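You operate a simulated robot arm through the tools that you are given. There is no shell and no other tool.

The job below is to be done with a simulated robot arm. You get a single attempt, and the scene is never put back.

JOB
Tune station 26 to green with the white dial, then focus it sharp.
Fine: flap open, red dial at 0, teal lever to wide; the grey wheel focuses; sharp is FOCUS 95 or more.

It is judged by the outcome, as a careful person would: the job done as asked, and still so three seconds after it is handed in. It fails if anything else is knocked over, pushed out of place, dropped, spilled or broken.

ROBOT AND FRAMES
A 7-joint arm with a two-finger parallel gripper, fixed in place. Base frame: the origin is on the floor under the middle of its stand, x ahead of it, y to its left, z up; the work surface is at about z = 76. Units: cm, rad, N and s.
It reaches about 147.9 cm from its shoulder. Its first joint turns from -2.897 to 2.897 rad. Payload 4.4 kg.
The tool frame sits at the grasp point between the pads (the TCP): z along the fingers, y along the line on which they close. The tips reach 2.3 cm beyond it. Largest opening 9.4 cm; finger width 3.8, thickness 1; the body of the gripper, 5.4 by 9.6 cm, starts 3.9 cm behind the TCP.
Orientation is told as [roll, pitch, yaw] about the base's x, y, z axes, in that order, counted from this pose: with the fingers straight down and closing along the base's y, the tool's x points along the base's -x, its y along +y and its z along -z.

CONTROLS
- The arm moves only by the tool send_rows. Its argument "plan" is text: rows parted by semicolons, each of 7 numbers parted by spaces: the finger opening in cm, from 0 to 9.4, then the shift along the base's x, y, z in cm, then the turn, a rotation vector about the base's x, y, z in rad. In form: hand tx ty tz ax ay az; .... A call has 1 to 20 rows; each row is the pose to reach, as a shift and turn from the pose commanded when the call began. A row lasts 0.2 s, in which the tool goes at most 5 cm and 0.15 rad; a call with a longer step from one row to the next is refused whole, and so is a gripper value outside its range. A pose out of reach is approached as far as the arm can. The call stops where the force on the tool passes 60 N (or 10 N more than at its start, if that is more) or the arm is blocked; 0.2 s more then pass. Each finger travels about 7.2 cm/s and halts on what it meets, pressing with about 34 N; the grip force reading is that of the motor and also rises with nothing between the fingers. The clock runs only during rows and for 0.2 s after the last one: add rows that repeat a pose to give the fingers time. The reply holds the time, the measured pose of the TCP, the force on the tool along the base axes, the opening and the grip force, in the units named above and with some noise, with the torque about the TCP (base axes, N m) and any sound that the robot's microphone picked up.
- Cameras (640 x 400 px; columns grow to the right, rows downward): "scene" is fixed at [21.8, 49.95, 146.6]; the picture's right is [-0.47, -0.89, 0.00], its down [-0.35, 0.18, -0.92] and it looks along [0.81, -0.43, -0.39] (base axes); focal length 256 px, centre (320, 200). "wrist" rides on the gripper at [8.6, 1.6, -7.4] in the tool frame; the picture's right is [-0.18, 0.98, 0.00], its down [-0.58, -0.11, -0.81] and it looks along [-0.79, -0.15, 0.59] (tool axes); focal length 243 px, centre (320, 200). There is no depth. A picture from a camera that has moved, and an enlarged one, comes with that camera's place and axes in the base frame and with its lens.
- capture(camera): a new picture of that camera. It takes no simulated time.
- zoom(camera, box): a new picture of the part [left, top, right, bottom] of that camera's present view, enlarged. It takes no simulated time.
- close_job(): hands the job in; it is judged then, once.

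Nothing tells you positions but the pictures and the camera data. Unless the task says otherwise, let go and move clear before handing in.

The tools are called after ">>>" as name(argument=value, ...) on one line, values as JSON. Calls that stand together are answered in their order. send_rows: Moves the arm, as the interface text tells. Its arguments: {"type":"object","properties":{"plan":{"type":"string"}},"required":["plan"]} The other tools are called the same way: capture (camera) takes a picture; zoom (camera, box) takes an enlarged picture of a part of a camera's view; close_job () hands the job in.

At the start:

```text
t: 0.0
position: [76.87, 2.19, 147.69]
ee_rot: [0.0, 0.0, 0.0]
ft_force: [0.1, -0.6, 0.3]
torque: [-0.01, 0.01, 0.03]
width: 9.4
finger_force: 0.1
```

scene: 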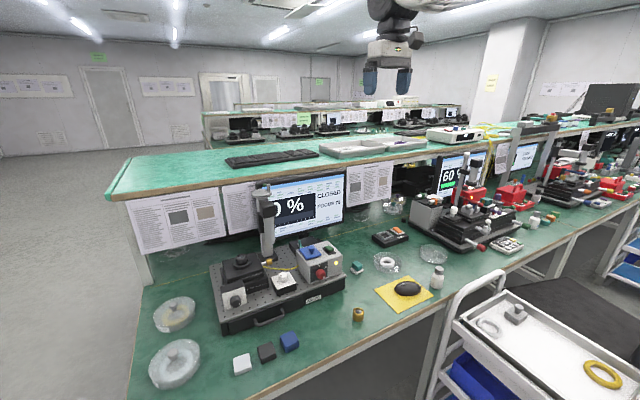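
wrist: 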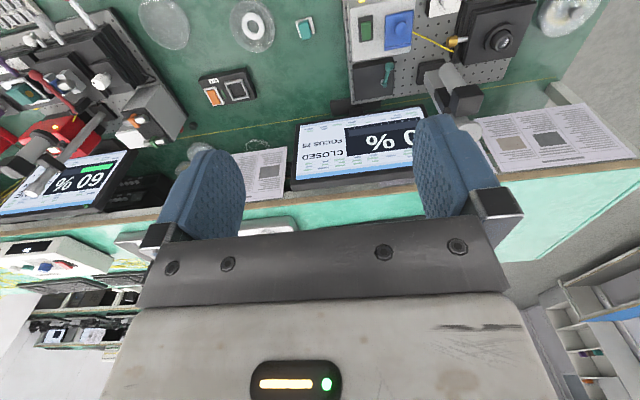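

I see a bench with two stations: a near one with a screen reading "0 % CLOSED FOCUS ..." and a far one reading "60 %". I'll zoom in first to find which one is station 26 and where its controls are.

>>> zoom(camera="scene", box=[200, 170, 360, 340])

>>> zoom(camera="scene", box=[380, 150, 540, 260])

>>> zoom(camera="wrist", box=[280, 0, 560, 180])

>>> zoom(camera="wrist", box=[0, 0, 280, 220])

>>> zoom(camera="scene", box=[500, 130, 640, 230])

```text
2.35 times, centred on (280, 255) of scene
camera zoom: at [21.8, 49.95, 146.6], right [-0.47, -0.89, 0.0], down [-0.35, 0.18, -0.92], along [0.81, -0.43, -0.39], focal length 604 px, centre (414, 71)
```

zoom: 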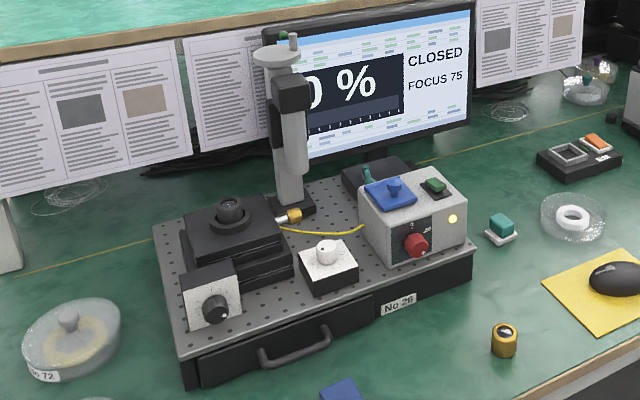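

```text
3.64 times, centred on (460, 205) of scene
camera zoom: at [21.8, 49.95, 146.6], right [-0.47, -0.89, 0.0], down [-0.35, 0.18, -0.92], along [0.81, -0.43, -0.39], focal length 933 px, centre (-189, 182)
```

zoom: 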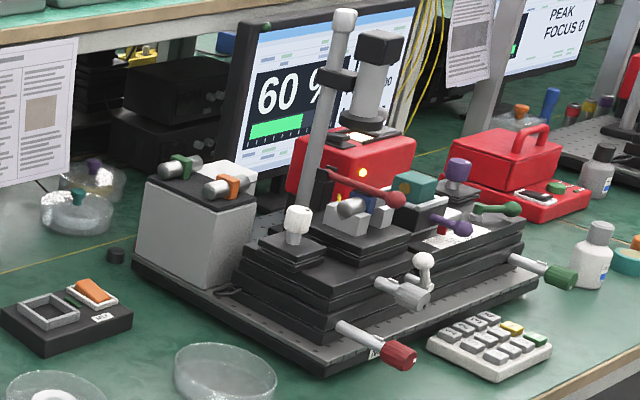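

```text
2.22 times, centred on (420, 90) of wrist
camera zoom: at [68.26, 3.82, 155.19], right [0.18, 0.98, 0.0], down [0.58, -0.11, 0.81], along [0.79, -0.15, -0.59], focal length 539 px, centre (98, 444)
```

zoom: 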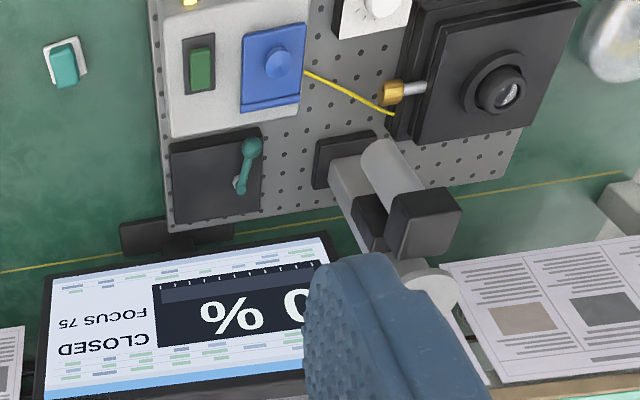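

```text
1.82 times, centred on (140, 110) of wrist
camera zoom: at [68.26, 3.82, 155.19], right [0.18, 0.98, 0.0], down [0.58, -0.11, 0.81], along [0.79, -0.15, -0.59], focal length 441 px, centre (647, 364)
```

zoom: 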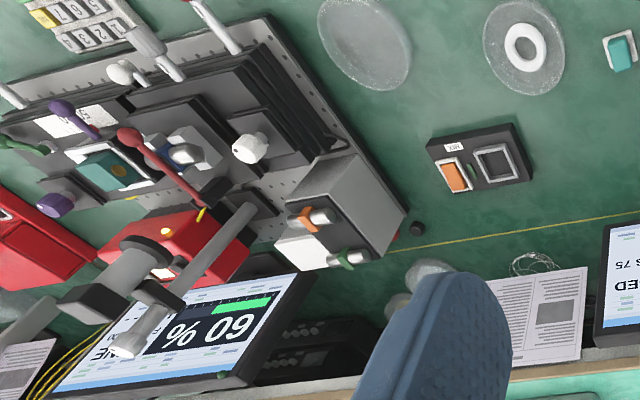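

```text
4.00 times, centred on (570, 180) of scene
camera zoom: at [21.8, 49.95, 146.6], right [-0.47, -0.89, 0.0], down [-0.35, 0.18, -0.92], along [0.81, -0.43, -0.39], focal length 1026 px, centre (-680, 280)
```

zoom: 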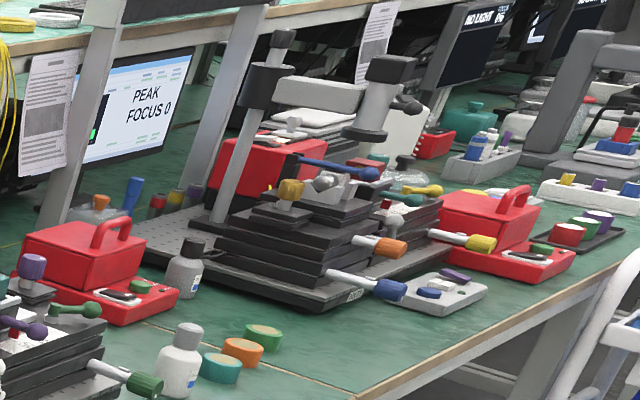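

Station 26 is the near one; its plate is labelled "No 26" and its screen shows CLOSED and FOCUS 75. I'll zoom in on each control to read the scales.

>>> zoom(camera="scene", box=[280, 230, 350, 285])

>>> zoom(camera="scene", box=[210, 245, 310, 320])

>>> zoom(camera="wrist", box=[345, 0, 425, 60])

>>> zoom(camera="wrist", box=[345, 45, 425, 105])

>>> zoom(camera="scene", box=[260, 170, 350, 235])

```text
7.27 times, centred on (315, 258) of scene
camera zoom: at [21.8, 49.95, 146.6], right [-0.47, -0.89, 0.0], down [-0.35, 0.18, -0.92], along [0.81, -0.43, -0.39], focal length 1865 px, centre (356, -218)
```

zoom: 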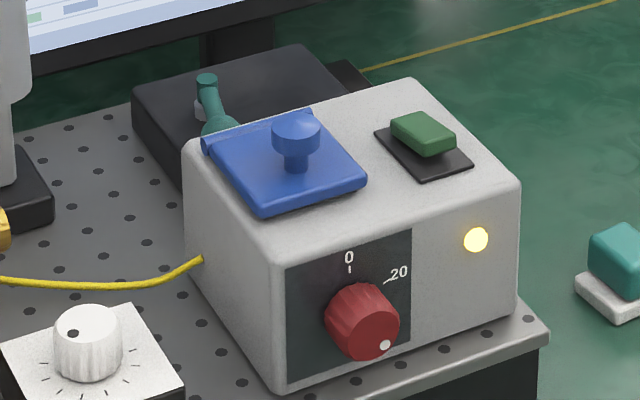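

```text
5.33 times, centred on (260, 282) of scene
camera zoom: at [21.8, 49.95, 146.6], right [-0.47, -0.89, 0.0], down [-0.35, 0.18, -0.92], along [0.81, -0.43, -0.39], focal length 1368 px, centre (640, -240)
```

zoom: 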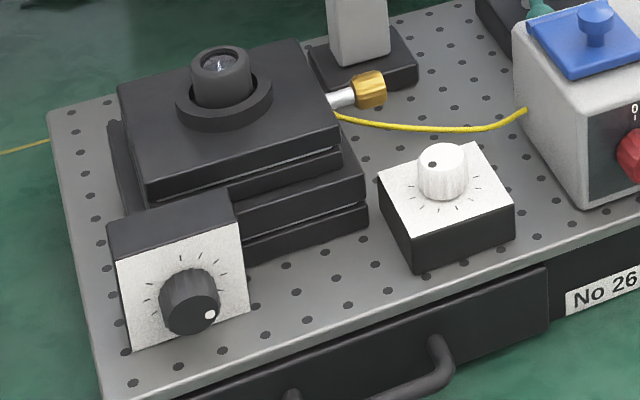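

```text
6.67 times, centred on (385, 30) of wrist
camera zoom: at [68.26, 3.82, 155.19], right [0.18, 0.98, 0.0], down [0.58, -0.11, 0.81], along [0.79, -0.15, -0.59], focal length 1618 px, centre (-113, 1333)
```

zoom: 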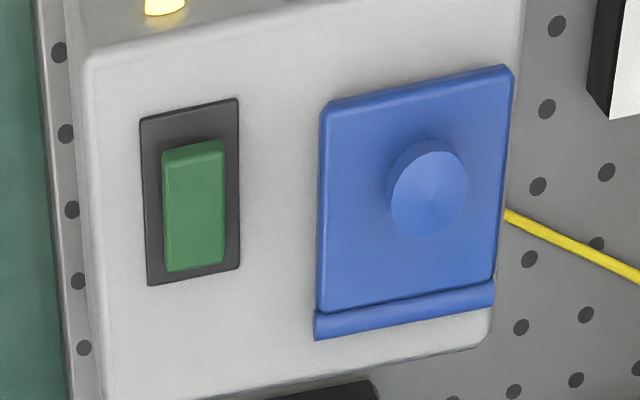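

```text
6.67 times, centred on (385, 75) of wrist
camera zoom: at [68.26, 3.82, 155.19], right [0.18, 0.98, 0.0], down [0.58, -0.11, 0.81], along [0.79, -0.15, -0.59], focal length 1618 px, centre (-113, 1033)
```

zoom: 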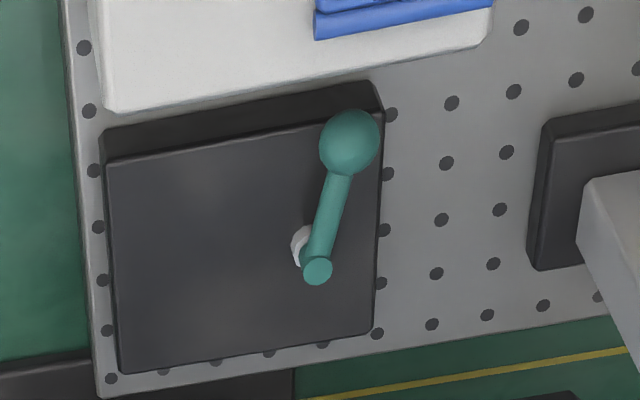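

```text
6.15 times, centred on (305, 202) of scene
camera zoom: at [21.8, 49.95, 146.6], right [-0.47, -0.89, 0.0], down [-0.35, 0.18, -0.92], along [0.81, -0.43, -0.39], focal length 1578 px, centre (412, 185)
```

zoom: 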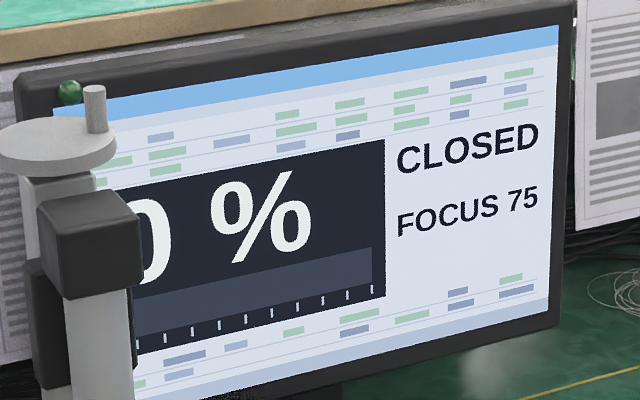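

Station 26's controls look like this: the blue flap is at about (92, 17, 93), the red dial is on the front of the box with its dot well past 20, and the teal lever is behind the box. The white dial is at about (90.6, 28, 88), and the grey crank wheel on top of the column is at about (105, 28, 114). I'll move in closer with the fingers open to check the lever markings and refine these positions.

>>> send_rows(plan="9.4 0.4 1.7 -4.1 0 0 0; 9.4 0.8 3.4 -8.2 0 0 0; 9.4 1.2 5.1 -12.3 0 0 0; 9.4 1.6 6.8 -16.4 0 0 0; 9.4 2.0 8.5 -20.5 0 0 0; 9.4 2.4 10.2 -24.6 0 0 0; 9.4 2.8 11.9 -28.7 0 0 0; 9.4 3.2 13.6 -32.8 0 0 0; 9.4 3.6 15.3 -36.9 0 0 0; 9.4 3.8 17 -40 0 0 0")

>>> capture(camera="wrist")

>>> capture(camera="scene")

```text
t: 2.2
position: [80.59, 19.09, 107.78]
ee_rot: [0.0, -0.002, 0.0]
ft_force: [-0.4, 0.3, 0.4]
torque: [-0.02, -0.01, 0.02]
width: 9.4
finger_force: 0.1
```

```text
taken
camera wrist: at [71.97, 20.79, 115.3], right [0.18, 0.98, 0.0], down [0.58, -0.11, 0.81], along [0.79, -0.15, -0.59], focal length 243 px, centre (320, 200)
```

wrist: 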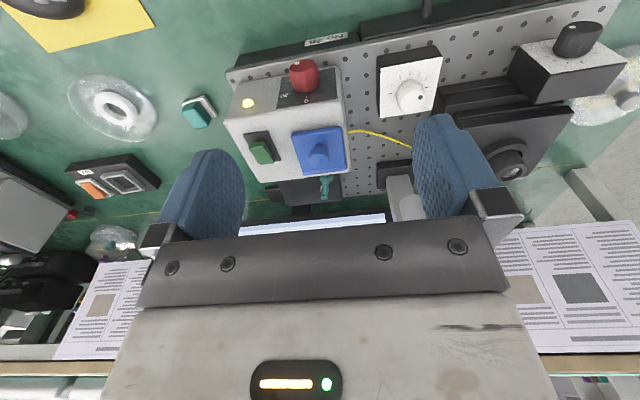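

```text
taken
```

scene: 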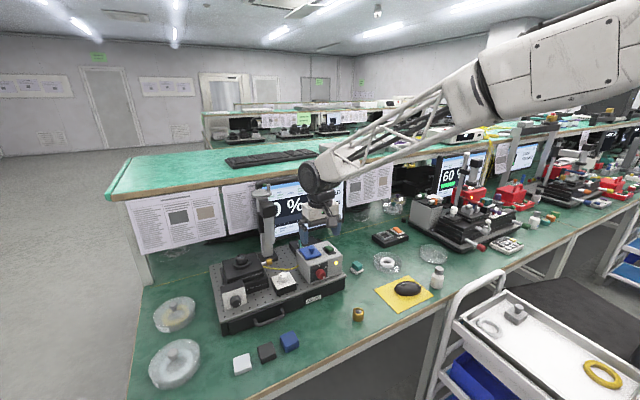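

The close view shows the box, the white dial and the teal lever lying between the fingers. I'll zoom in on each to read markings.

>>> zoom(camera="wrist", box=[265, 165, 365, 225])

>>> zoom(camera="wrist", box=[215, 40, 365, 190])

>>> zoom(camera="wrist", box=[370, 40, 450, 120])

>>> zoom(camera="wrist", box=[440, 0, 640, 180])

```text
6.40 times, centred on (315, 195) of wrist
camera zoom: at [71.97, 20.79, 115.3], right [0.18, 0.98, 0.0], down [0.58, -0.11, 0.81], along [0.79, -0.15, -0.59], focal length 1553 px, centre (352, 232)
```

zoom: 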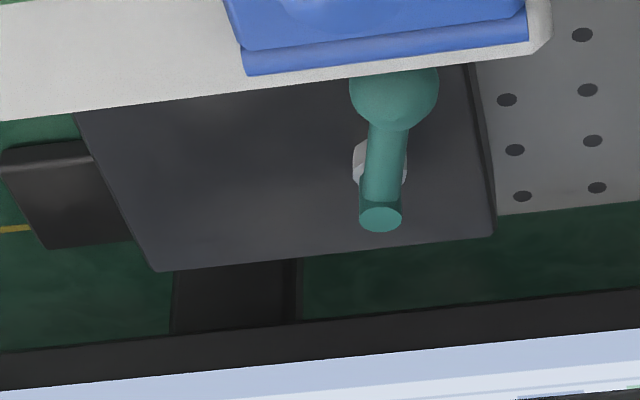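

```text
2.67 times, centred on (290, 115) of wrist
camera zoom: at [71.97, 20.79, 115.3], right [0.18, 0.98, 0.0], down [0.58, -0.11, 0.81], along [0.79, -0.15, -0.59], focal length 647 px, centre (400, 427)
```

zoom: 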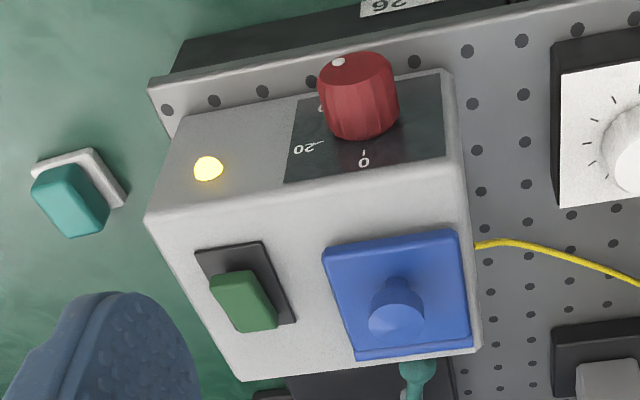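

```text
5.00 times, centred on (410, 80) of wrist
camera zoom: at [71.97, 20.79, 115.3], right [0.18, 0.98, 0.0], down [0.58, -0.11, 0.81], along [0.79, -0.15, -0.59], focal length 1213 px, centre (-130, 800)
```

zoom: 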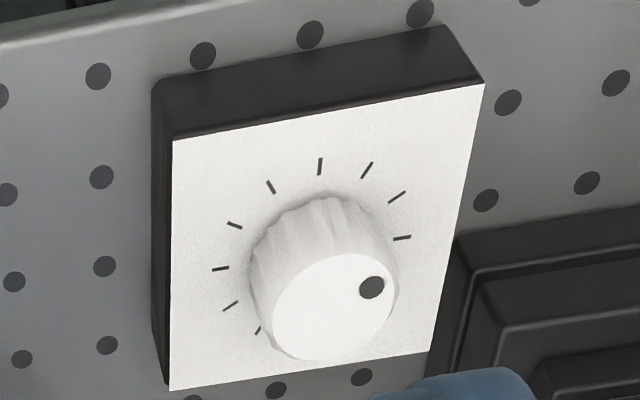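

```text
2.22 times, centred on (540, 90) of wrist
camera zoom: at [71.97, 20.79, 115.3], right [0.18, 0.98, 0.0], down [0.58, -0.11, 0.81], along [0.79, -0.15, -0.59], focal length 539 px, centre (-169, 444)
```

zoom: 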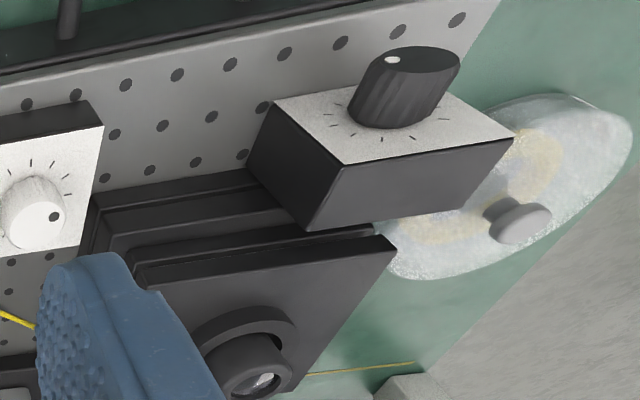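

The lever is a horizontal rod pivoting near its far end, with the ball toward the front and no printed labels in view. I'll zoom further on the red dial and the screen from the scene camera.

>>> zoom(camera="scene", box=[300, 252, 345, 287])

>>> zoom(camera="scene", box=[250, 180, 350, 260])

>>> zoom(camera="wrist", box=[275, 45, 335, 105])

```text
11.43 times, centred on (322, 270) of scene
camera zoom: at [21.8, 49.95, 146.6], right [-0.47, -0.89, 0.0], down [-0.35, 0.18, -0.92], along [0.81, -0.43, -0.39], focal length 2931 px, centre (291, -594)
```

zoom: 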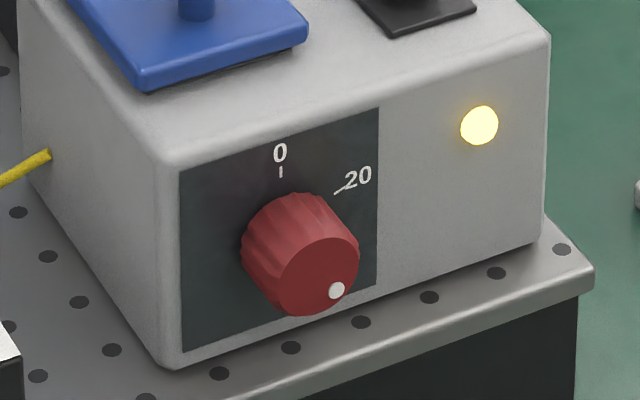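

```text
5.00 times, centred on (300, 220) of scene
camera zoom: at [21.8, 49.95, 146.6], right [-0.47, -0.89, 0.0], down [-0.35, 0.18, -0.92], along [0.81, -0.43, -0.39], focal length 1282 px, centre (420, 100)
```

zoom: 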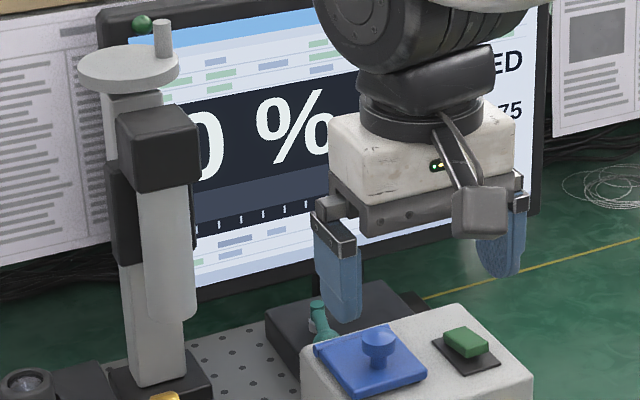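

```text
6.67 times, centred on (305, 75) of wrist
camera zoom: at [71.97, 20.79, 115.3], right [0.18, 0.98, 0.0], down [0.58, -0.11, 0.81], along [0.79, -0.15, -0.59], focal length 1618 px, centre (420, 1033)
```

zoom: 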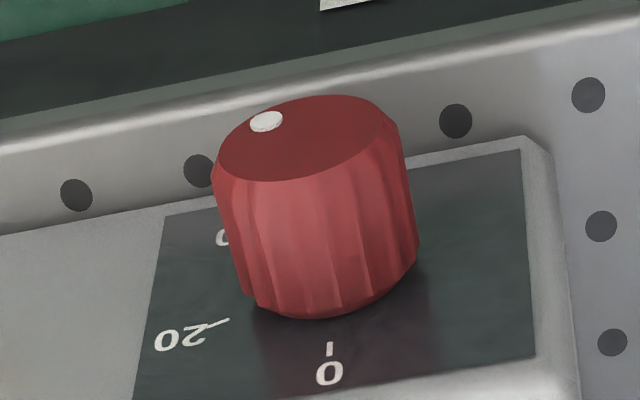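

The red dial's dot is at about 138° clockwise, at the 40 mark, so it has to come back counter-clockwise to 0. I'll start with the flap: hover over its knob with the fingers part-open and check alignment.

>>> send_rows(plan="6 3 -0.6 -1.5 0 0 0; 5.5 6 -1.2 -3 0 0 0; 5 9 -1.9 -4.5 0 0 0; 5 11 -2.2 -6.5 0 0 0; 5 11 -2.2 -7 0 0 0; 5 11 -2.2 -7 0 0 0")

>>> capture(camera="wrist")

>>> zoom(camera="scene", box=[250, 190, 360, 290])

```text
t: 3.6
position: [91.62, 17.01, 100.62]
ee_rot: [-0.002, 0.001, 0.001]
ft_force: [0.4, -0.3, 0.4]
torque: [-0.01, -0.01, -0.01]
width: 4.99
finger_force: 0.1
```

```text
taken
camera wrist: at [83.03, 18.74, 108.12], right [0.18, 0.98, 0.0], down [0.58, -0.11, 0.81], along [0.79, -0.15, -0.59], focal length 243 px, centre (320, 200)
```

wrist: 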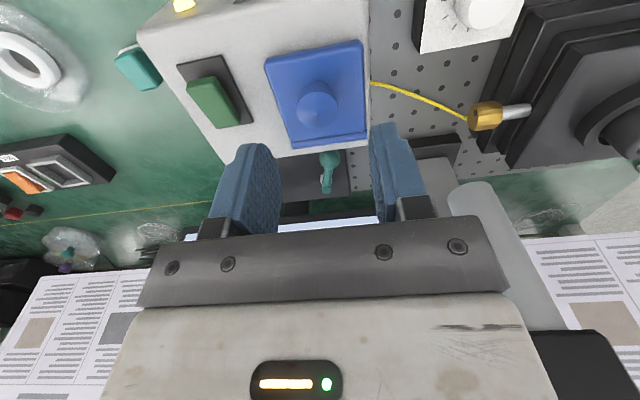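

```text
4.00 times, centred on (305, 240) of scene
camera zoom: at [21.8, 49.95, 146.6], right [-0.47, -0.89, 0.0], down [-0.35, 0.18, -0.92], along [0.81, -0.43, -0.39], focal length 1026 px, centre (380, 40)
```

zoom: 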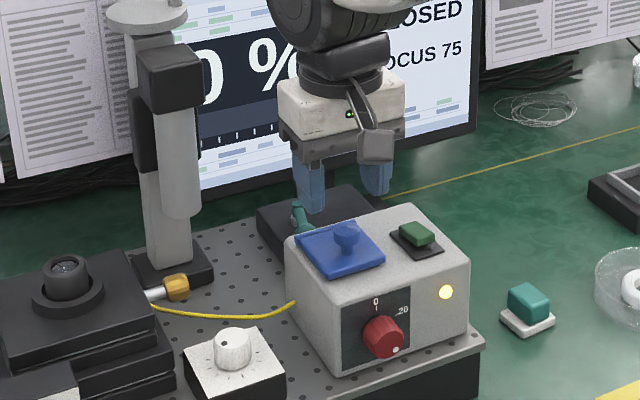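

The fingers straddle the flap knob, which I place at about (91.2, 17.1). I'll descend and close on it.

>>> send_rows(plan="5 -0.3 0.1 -2 0 0 0; 5 -0.3 0.1 -4 0 0 0; 5 -0.3 0.1 -4.8 0 0 0; 5 -0.3 0.1 -4.8 0 0 0; 3 -0.3 0.1 -4.8 0 0 0; 1.5 -0.3 0.1 -4.8 0 0 0; 1.5 -0.3 0.1 -4.8 0 0 0; 1.5 -0.3 0.1 -4.8 0 0 0")

>>> capture(camera="wrist")

>>> zoom(camera="scene", box=[250, 190, 360, 290])

```text
t: 5.4
position: [91.25, 17.13, 96.05]
ee_rot: [-0.001, -0.001, 0.002]
ft_force: [1.1, 2.4, -1.5]
torque: [0.45, 0.07, 0.04]
width: 2.34
finger_force: 44.6
```

```text
taken
camera wrist: at [82.74, 18.68, 103.41], right [0.18, 0.98, 0.0], down [0.58, -0.11, 0.81], along [0.79, -0.15, -0.59], focal length 243 px, centre (320, 200)
```

wrist: 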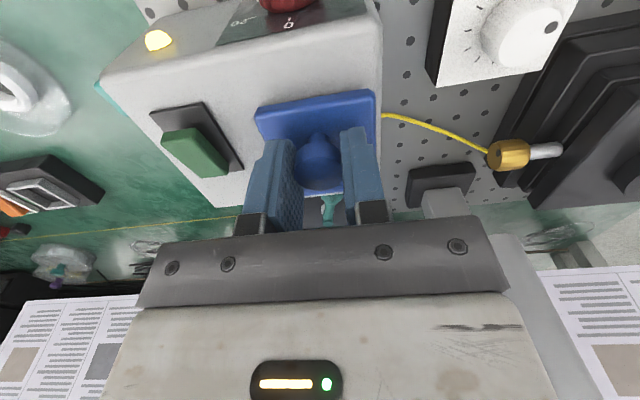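

```text
4.00 times, centred on (305, 240) of scene
camera zoom: at [21.8, 49.95, 146.6], right [-0.47, -0.89, 0.0], down [-0.35, 0.18, -0.92], along [0.81, -0.43, -0.39], focal length 1026 px, centre (380, 40)
```

zoom: 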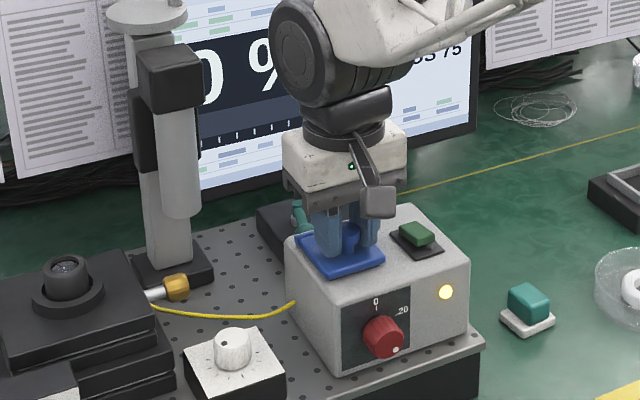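

The knob is gripped, with 2.34 cm between the pads. I'll raise the flap along its arc about the rear hinge, tilting the tool partway with it, and check after the first 30°.

>>> send_rows(plan="1.5 0.25 0 0.37 0 0.043 0; 1.5 0.53 0 0.71 0 0.087 0; 1.5 0.84 0 1.03 0 0.13 0; 1.5 1.17 0 1.33 0 0.175 0; 1.5 1.53 0 1.6 0 0.218 0; 1.5 1.91 0 1.84 0 0.262 0; 1.5 1.91 0 1.84 0 0.262 0")

>>> zoom(camera="scene", box=[250, 170, 360, 290])

>>> capture(camera="wrist")

```text
t: 7.0
position: [93.48, 17.03, 97.81]
ee_rot: [-0.001, 0.262, -0.001]
ft_force: [-11.9, 0.3, -17.9]
torque: [-0.43, 0.96, 0.2]
width: 2.34
finger_force: 44.7
```

```text
3.33 times, centred on (305, 230) of scene
camera zoom: at [21.8, 49.95, 146.6], right [-0.47, -0.89, 0.0], down [-0.35, 0.18, -0.92], along [0.81, -0.43, -0.39], focal length 855 px, centre (370, 100)
```

zoom: 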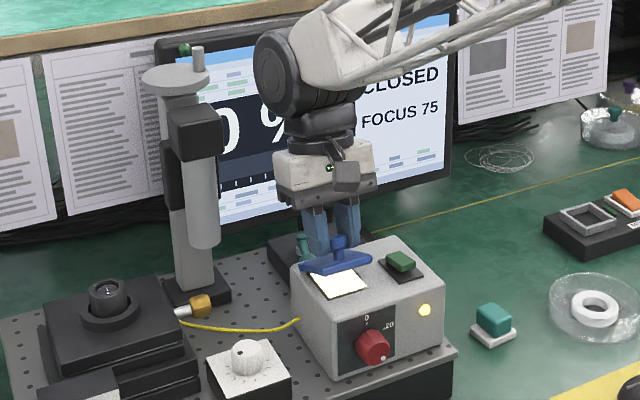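

```text
taken
camera wrist: at [86.98, 18.69, 107.18], right [0.18, 0.98, -0.05], down [0.77, -0.11, 0.63], along [0.61, -0.15, -0.78], focal length 243 px, centre (320, 200)
```

wrist: 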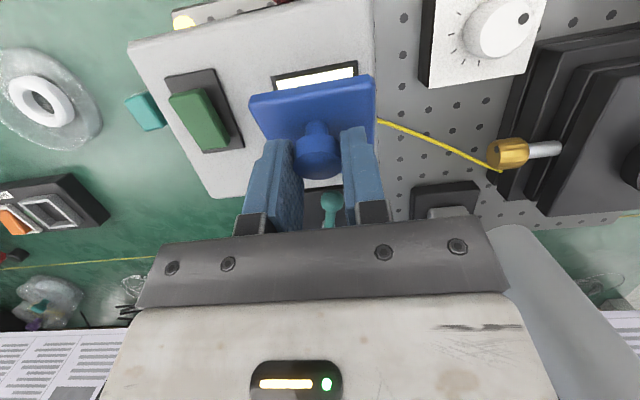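

The flap is lifting and a lit opening shows under it. I'll carry on along the arc.

>>> send_rows(plan="1.5 0.4 0 0.21 0 0.043 0; 1.5 0.83 0 0.39 0 0.087 0; 1.5 1.26 0 0.53 0 0.13 0; 1.5 1.71 0 0.63 0 0.174 0; 1.5 2.17 0 0.7 0 0.218 0; 1.5 2.63 0 0.73 0 0.262 0; 1.5 2.63 0 0.73 0 0.262 0")

>>> zoom(camera="scene", box=[230, 170, 360, 290])

>>> capture(camera="wrist")

```text
t: 8.6
position: [95.88, 16.93, 98.66]
ee_rot: [0.0, 0.524, -0.001]
ft_force: [-17.3, -1.9, -3.1]
torque: [-0.25, 1.05, 0.32]
width: 2.32
finger_force: 45.0
```

```text
3.33 times, centred on (295, 230) of scene
camera zoom: at [21.8, 49.95, 146.6], right [-0.47, -0.89, 0.0], down [-0.35, 0.18, -0.92], along [0.81, -0.43, -0.39], focal length 855 px, centre (403, 100)
```

zoom: 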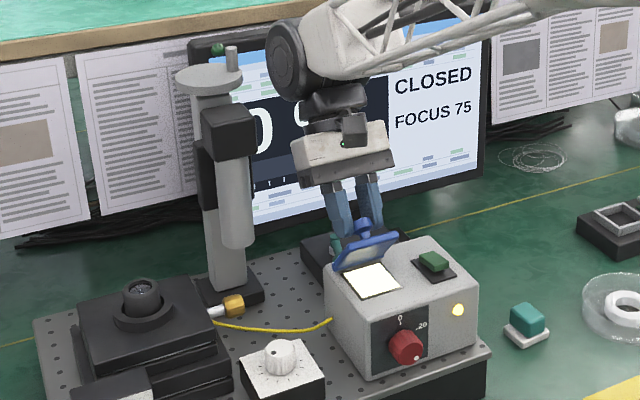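

```text
taken
camera wrist: at [92.18, 18.69, 109.36], right [0.16, 0.98, -0.09], down [0.91, -0.11, 0.41], along [0.39, -0.15, -0.91], focal length 243 px, centre (320, 200)
```

wrist: 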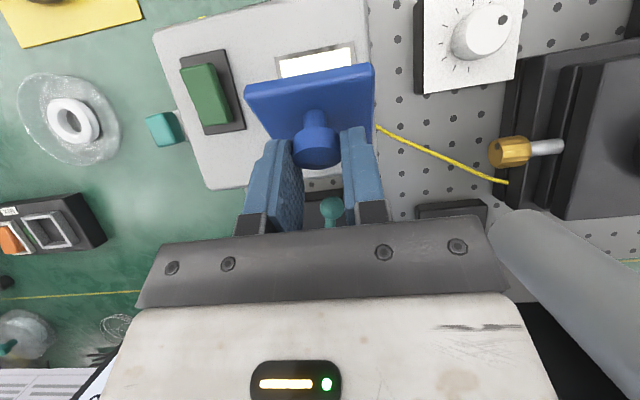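

The flap is now at about 60° but the screen still says CLOSED. I'll release the knob, retreat along the tool axis, see whether the flap stays put, then push it fully open from the front.

>>> send_rows(plan="3 0 0 0 0 0 0; 5 0 0 0 0 0 0; 5.4 0 0 0 0 0 0; 5.4 0.8 0 1.4 0 0 0; 5.4 1.7 0 2.9 0 0 0; 5.4 1.9 0 4.5 0 -0.1 0; 5.4 1.0 0 6 0 -0.22 0; 5.4 -1 0 8 0 -0.35 0; 5.4 -3 0 9 0 -0.48 0; 5.4 -4 0 9 0 -0.524 0")

>>> zoom(camera="scene", box=[230, 170, 360, 290])

>>> capture(camera="wrist")

```text
t: 10.8
position: [91.94, 17.06, 107.53]
ee_rot: [-0.001, 0.001, 0.0]
ft_force: [-0.5, -0.7, 0.3]
torque: [-0.03, 0.02, -0.01]
width: 5.38
finger_force: 0.0
```

```text
3.33 times, centred on (295, 230) of scene
camera zoom: at [21.8, 49.95, 146.6], right [-0.47, -0.89, 0.0], down [-0.35, 0.18, -0.92], along [0.81, -0.43, -0.39], focal length 855 px, centre (403, 100)
```

zoom: 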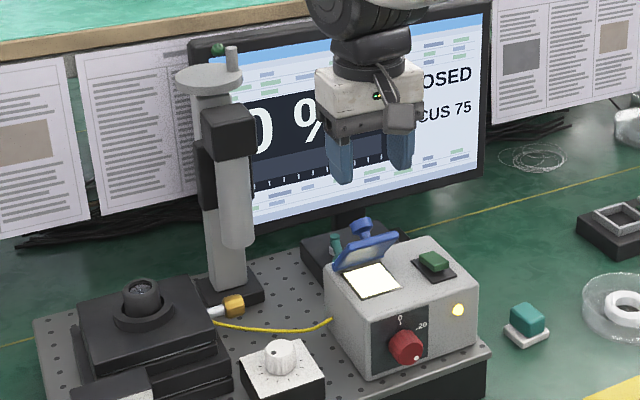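

```text
taken
camera wrist: at [83.26, 18.71, 114.97], right [0.18, 0.98, 0.0], down [0.58, -0.11, 0.81], along [0.79, -0.15, -0.59], focal length 243 px, centre (320, 200)
```

wrist: 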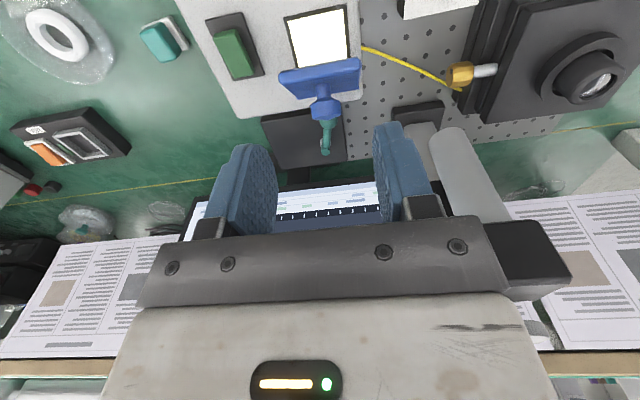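

The flap stays at 60° on its own. I'll go to its front side with closed fingers and push it further back.

>>> send_rows(plan="2 -3.5 0 0 0 0 0; 0 -7 0 0 0 0 0; 0 -7.5 0 -4.5 0 0 0; 0 -7.5 0 -9.2 0 0 0; 0 -4.5 0 -9.4 0 0 0; 0 -2.2 0 -9.4 0 0 0; 0 -1.2 0 -9.4 0 0 0; 0 -0.4 0 -9.4 0 0 0; 0 0.3 0 -9.4 0 0 0; 0 0.9 0 -9.4 0 0 0; 0 1.4 0 -9.4 0 0 0; 0 1.4 0 -9.4 0 0 0")

>>> zoom(camera="scene", box=[230, 170, 360, 290])

>>> capture(camera="wrist")

```text
t: 13.4
position: [93.35, 17.15, 98.18]
ee_rot: [0.0, -0.001, 0.0]
ft_force: [0.4, -0.4, 0.8]
torque: [0.02, 0.05, 0.01]
width: 0.0
finger_force: 33.8
```

```text
3.33 times, centred on (295, 230) of scene
camera zoom: at [21.8, 49.95, 146.6], right [-0.47, -0.89, 0.0], down [-0.35, 0.18, -0.92], along [0.81, -0.43, -0.39], focal length 855 px, centre (403, 100)
```

zoom: 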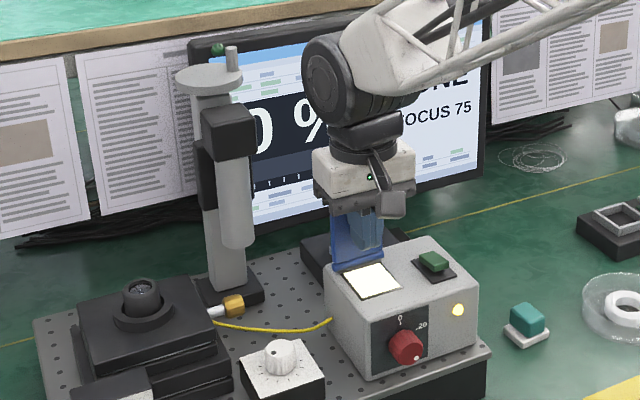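

```text
taken
camera wrist: at [84.76, 18.77, 105.62], right [0.18, 0.98, 0.0], down [0.58, -0.11, 0.81], along [0.79, -0.15, -0.59], focal length 243 px, centre (320, 200)
```

wrist: 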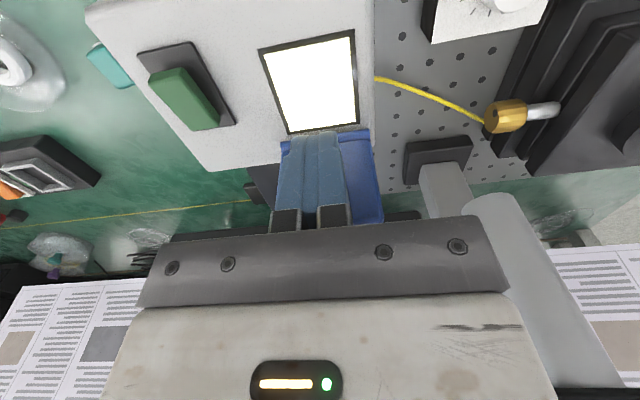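

The flap now looks fully upright and the screen's CLOSED has changed. I'll back the fingers away to the front and read the screen.

>>> send_rows(plan="0 -3 0 0 0 0 0; 0 -6.5 0 1 0 0 0; 1 -10 0 3.5 0 0 0; 2 -12 -3 6 0 0 0; 3 -13 -7 8 0 0 0; 4 -14 -11 10 0 0 0")

>>> zoom(camera="scene", box=[250, 165, 370, 290])

>>> capture(camera="wrist")

```text
t: 14.8
position: [79.5, 6.08, 108.2]
ee_rot: [-0.001, 0.001, 0.002]
ft_force: [-0.3, -0.6, -0.5]
torque: [0.02, 0.0, 0.02]
width: 4.02
finger_force: 0.1
```

```text
3.20 times, centred on (310, 228) of scene
camera zoom: at [21.8, 49.95, 146.6], right [-0.47, -0.89, 0.0], down [-0.35, 0.18, -0.92], along [0.81, -0.43, -0.39], focal length 821 px, centre (352, 112)
```

zoom: 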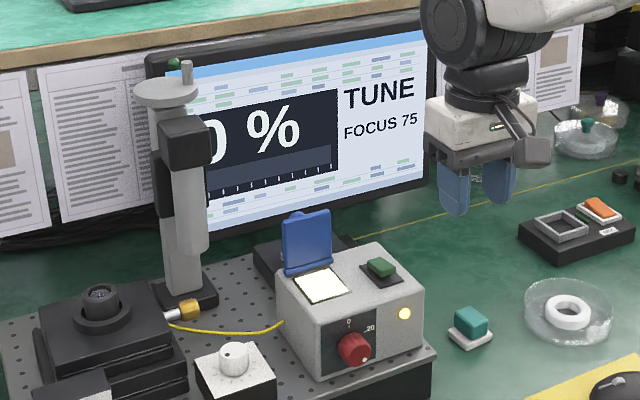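

```text
taken
camera wrist: at [70.77, 7.76, 115.59], right [0.18, 0.98, 0.0], down [0.58, -0.11, 0.81], along [0.79, -0.15, -0.59], focal length 243 px, centre (320, 200)
```

wrist: 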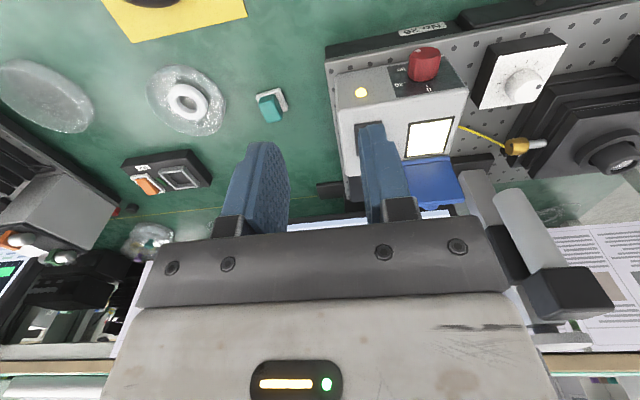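

With the flap open the screen reads TUNE at 0 %. Next is the red dial, which needs the fingers horizontal, pointing +x. I'll reorient in free space with the camera side toward −y, away from the bench.

>>> send_rows(plan="5 -0.5 0.68 -0.5 -0.0806 -0.0806 0.0806; 5 -1 1.36 -1 -0.1612 -0.1612 0.1612; 5 -1.5 2.04 -1.5 -0.2418 -0.2418 0.2418; 5 -2 2.72 -2 -0.3224 -0.3224 0.3224; 5 -2.5 3.4 -2.5 -0.403 -0.403 0.403; 5 -3 4.08 -3 -0.4836 -0.4836 0.4836; 5 -3.5 4.76 -3.5 -0.5642 -0.5642 0.5642; 5 -4 5.44 -4 -0.6448 -0.6448 0.6448; 5 -4.5 6.12 -4.5 -0.7254 -0.7254 0.7254; 5 -5 6.8 -5 -0.806 -0.806 0.806; 5 -5.5 7.48 -5.5 -0.8866 -0.8866 0.8866; 5 -6 8.16 -6 -0.9672 -0.9672 0.9672; 5 -6.5 8.84 -6.5 -1.0478 -1.0478 1.0478; 5 -7 9.52 -7 -1.1284 -1.1284 1.1284; 5 -7.5 10.2 -7.5 -1.209 -1.209 1.209; 5 -7.5 10.2 -7.5 -1.209 -1.209 1.209")

>>> capture(camera="scene")

>>> capture(camera="wrist")

```text
t: 18.2
position: [71.85, 16.08, 100.61]
ee_rot: [-1.57, -0.001, 1.571]
ft_force: [0.2, 0.6, -0.3]
torque: [-0.02, 0.01, 0.01]
width: 5.0
finger_force: 0.0
```

```text
taken
```

scene: 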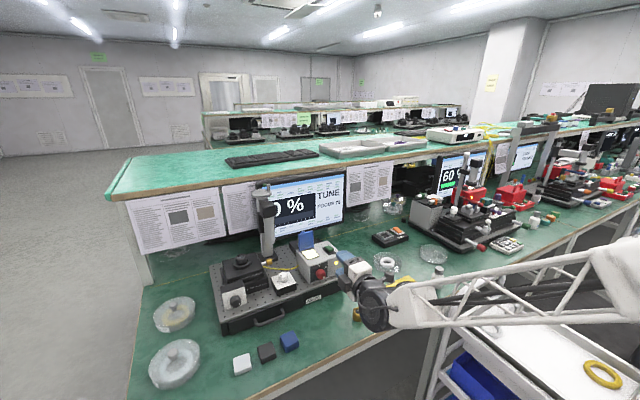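

```text
taken
camera wrist: at [64.46, 7.58, 99.07], right [0.0, 0.18, -0.98], down [-0.81, 0.58, 0.11], along [0.59, 0.79, 0.15], focal length 243 px, centre (320, 200)
```

wrist: 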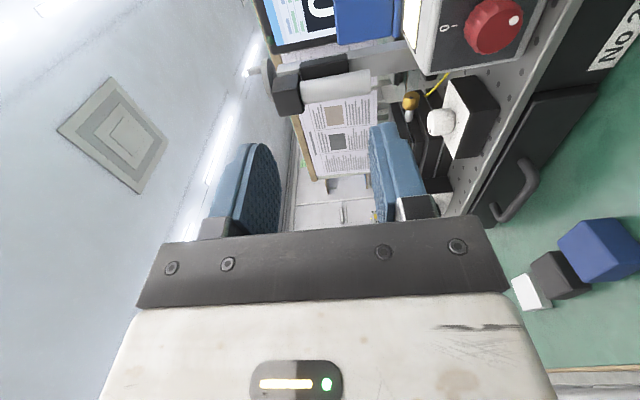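

The fingers now point +x and the camera sees the red dial from the side. I'll zoom on it to refine its position.

>>> zoom(camera="wrist", box=[430, 0, 550, 80])

>>> zoom(camera="scene", box=[280, 225, 380, 305])

```text
5.00 times, centred on (490, 40) of wrist
camera zoom: at [64.46, 7.58, 99.07], right [0.0, 0.18, -0.98], down [-0.81, 0.58, 0.11], along [0.59, 0.79, 0.15], focal length 1213 px, centre (-530, 1000)
```

zoom: 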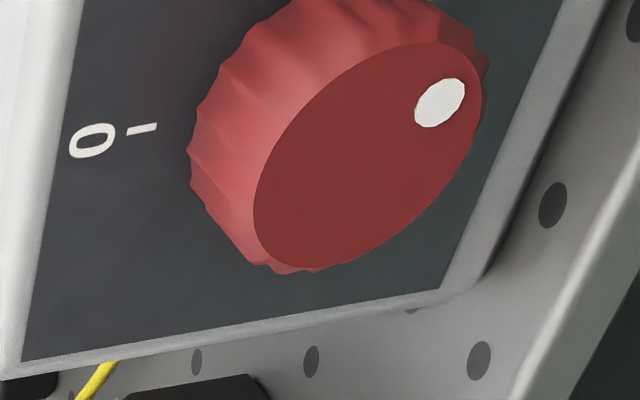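

```text
5.00 times, centred on (330, 265) of scene
camera zoom: at [21.8, 49.95, 146.6], right [-0.47, -0.89, 0.0], down [-0.35, 0.18, -0.92], along [0.81, -0.43, -0.39], focal length 1282 px, centre (270, -125)
```

zoom: 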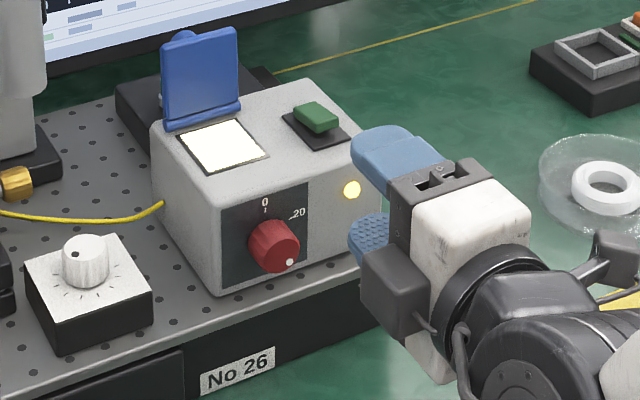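

The dial face is at about (84.0, 16.4, 88.0) with the 0 mark straight above. I'll lower to its height and slide in with the fingers open above and below the dial.

>>> send_rows(plan="5 0 0.3 -4 0 0 0; 5 0 0.3 -8 0 0 0; 5 0 0.3 -12 0 0 0; 5 0 0.3 -12.6 0 0 0; 5 4 0.3 -12.6 0 0 0; 5 7 0.3 -12.6 0 0 0; 5 7 0.3 -12.6 0 0 0")

>>> capture(camera="wrist")

>>> zoom(camera="scene", box=[280, 225, 380, 305])

```text
t: 19.8
position: [78.88, 16.52, 87.98]
ee_rot: [-1.571, -0.001, 1.57]
ft_force: [0.6, -0.3, -0.1]
torque: [-0.02, 0.01, 0.0]
width: 5.0
finger_force: 0.1
```

```text
taken
camera wrist: at [71.44, 7.96, 86.32], right [0.0, 0.18, -0.98], down [-0.81, 0.58, 0.11], along [0.59, 0.79, 0.15], focal length 243 px, centre (320, 200)
```

wrist: 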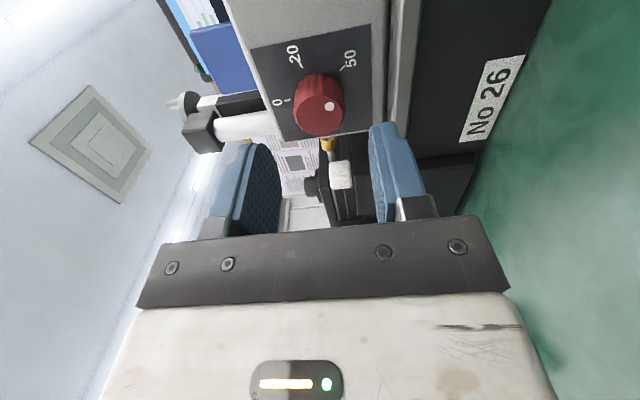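

```text
5.00 times, centred on (330, 265) of scene
camera zoom: at [21.8, 49.95, 146.6], right [-0.47, -0.89, 0.0], down [-0.35, 0.18, -0.92], along [0.81, -0.43, -0.39], focal length 1282 px, centre (270, -125)
```

zoom: 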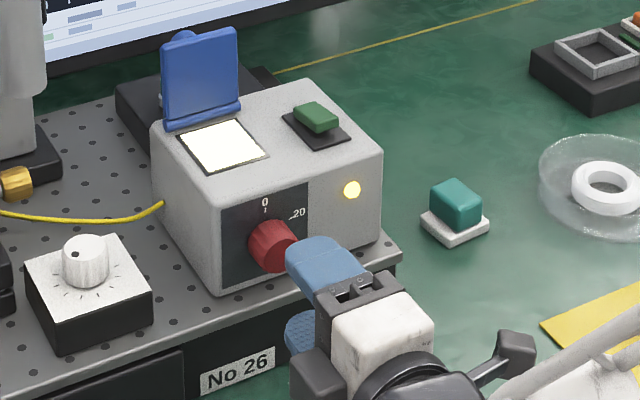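

The scale reads 0 / 20 / 50, with the dot now at about 50. I'll advance, grip the dial and turn it counter-clockwise (as seen from the front) by about 70°.

>>> send_rows(plan="5 2.5 -0.2 -0.1 0 0 0; 5 4.5 -0.2 -0.1 0 0 0; 5 4.5 -0.2 -0.1 0 0 0; 3 4.5 -0.2 -0.1 0 0 0; 2 4.5 -0.2 -0.1 0 0 0; 2 4.5 -0.2 -0.1 0 0 0; 2 4.5 -0.2 -0.1 0 0 0")

>>> capture(camera="wrist")

```text
t: 21.4
position: [83.41, 16.39, 87.98]
ee_rot: [-1.573, 0.0, 1.571]
ft_force: [13.5, -1.7, 3.9]
torque: [0.01, -0.05, -0.09]
width: 3.17
finger_force: 45.1
```

```text
taken
camera wrist: at [75.94, 7.81, 86.36], right [0.0, 0.18, -0.98], down [-0.81, 0.58, 0.11], along [0.59, 0.79, 0.15], focal length 243 px, centre (320, 200)
```

wrist: 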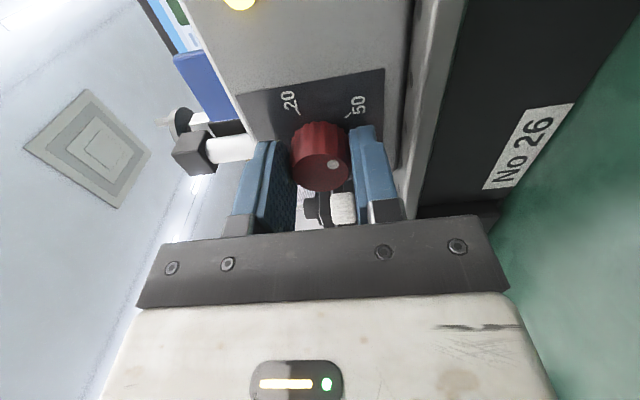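

The dial is held, 3.17 cm across. I'll rotate it now.

>>> send_rows(plan="2 4.5 -0.2 -0.1 0 0 0")

```text
t: 21.7
position: [83.53, 16.35, 87.91]
ee_rot: [-1.576, 0.0, 1.57]
ft_force: [-117.8, -14.7, 50.2]
torque: [-0.03, -2.76, -0.95]
width: 3.14
finger_force: 45.1
stopped in row 1: the force on the tool passed its limit at 302 N (the readings are from after the stop); the commanded pose is now the measured one
```

That row was a mistake: I repeated an earlier shift, which pushed the dial toward the box, and the call stopped on force. I'll ease back at once and check whether anything moved.

>>> send_rows(plan="2 -0.15 0 0.05 0 0 0; 2 -0.15 0 0.05 0 0 0")

>>> zoom(camera="scene", box=[280, 225, 380, 305])

>>> capture(camera="wrist")

```text
t: 22.3
position: [83.38, 16.41, 88.05]
ee_rot: [-1.575, 0.0, 1.57]
ft_force: [-79.5, -4.2, 49.9]
torque: [-0.02, -2.11, -0.45]
width: 3.19
finger_force: 45.2
```

```text
5.00 times, centred on (330, 265) of scene
camera zoom: at [21.8, 49.95, 146.6], right [-0.47, -0.89, 0.0], down [-0.35, 0.18, -0.92], along [0.81, -0.43, -0.39], focal length 1282 px, centre (270, -125)
```

zoom: 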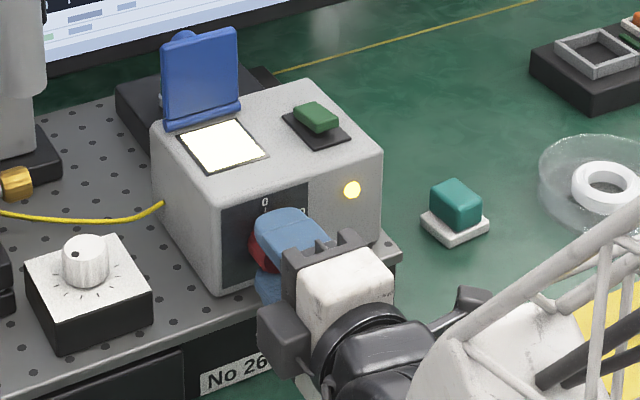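

```text
taken
camera wrist: at [76.04, 7.81, 86.33], right [0.0, 0.18, -0.98], down [-0.81, 0.58, 0.11], along [0.59, 0.79, 0.15], focal length 243 px, centre (320, 200)
```

wrist: 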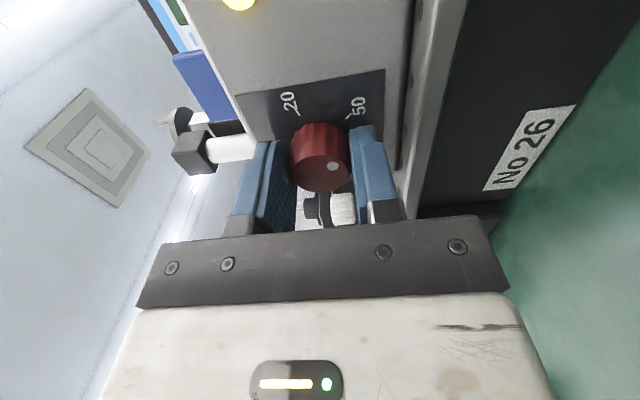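

The box and plate haven't moved in the scene view, so it was only a preload through the grip. I'll open the fingers to let go of it and re-settle.

>>> send_rows(plan="4 -0.1 0 0 0 0 0; 5 -0.1 0 -0.05 0 0 0; 5 -0.1 0 -0.05 0 0 0")

```text
t: 23.1
position: [83.33, 16.42, 87.69]
ee_rot: [-1.571, 0.002, 1.571]
ft_force: [0.2, -0.2, 0.5]
torque: [0.01, 0.03, 0.0]
width: 4.97
finger_force: 0.1
```

The force is back to zero. I'll centre at z 87.9, grip again and read the force before rotating.

>>> send_rows(plan="5 0 -0.1 0.2 0 0 0; 5 0 -0.1 0.2 0 0 0; 3 0 -0.1 0.2 0 0 0; 2.2 0 -0.1 0.2 0 0 0; 2.2 0 -0.1 0.2 0 0 0; 2.2 0 -0.1 0.2 0 0 0")

>>> capture(camera="wrist")

```text
t: 24.5
position: [83.43, 16.2, 87.99]
ee_rot: [-1.572, 0.0, 1.571]
ft_force: [0.0, -1.1, 17.4]
torque: [0.03, -0.17, 0.05]
width: 3.16
finger_force: 45.1
```

```text
taken
camera wrist: at [76.0, 7.74, 86.35], right [0.0, 0.18, -0.98], down [-0.81, 0.58, 0.11], along [0.59, 0.79, 0.15], focal length 243 px, centre (320, 200)
```

wrist: 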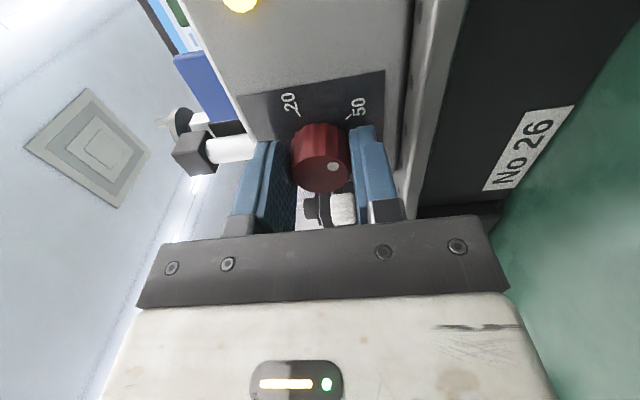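

The grip is good, with a small offset in z that I'll trim. Now I'll rotate about −x in steps, first 72°.

>>> send_rows(plan="2.2 0 0 0.1 0 0 0; 2.2 0 0 0.1 -0.14 0 0; 2.2 0 0 0.1 -0.28 0 0; 2.2 0 0 0.1 -0.42 0 0")

>>> capture(camera="wrist")

```text
t: 25.5
position: [83.5, 16.31, 88.09]
ee_rot: [-1.572, 0.421, 1.57]
ft_force: [32.4, 15.0, 4.0]
torque: [0.02, 0.32, 0.36]
width: 3.16
finger_force: 45.0
```

```text
taken
camera wrist: at [75.99, 7.84, 90.12], right [0.0, -0.24, -0.97], down [-0.81, 0.57, -0.14], along [0.59, 0.78, -0.19], focal length 243 px, centre (320, 200)
```

wrist: 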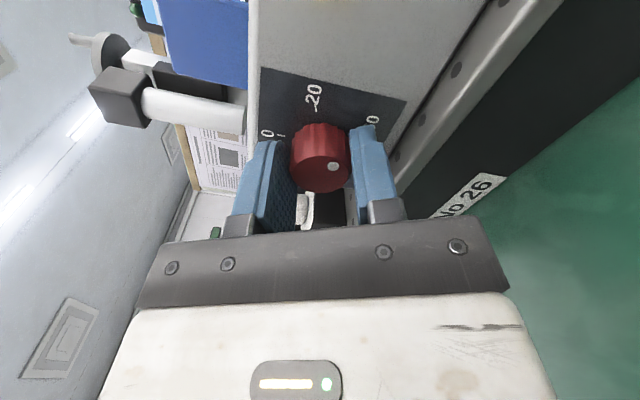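

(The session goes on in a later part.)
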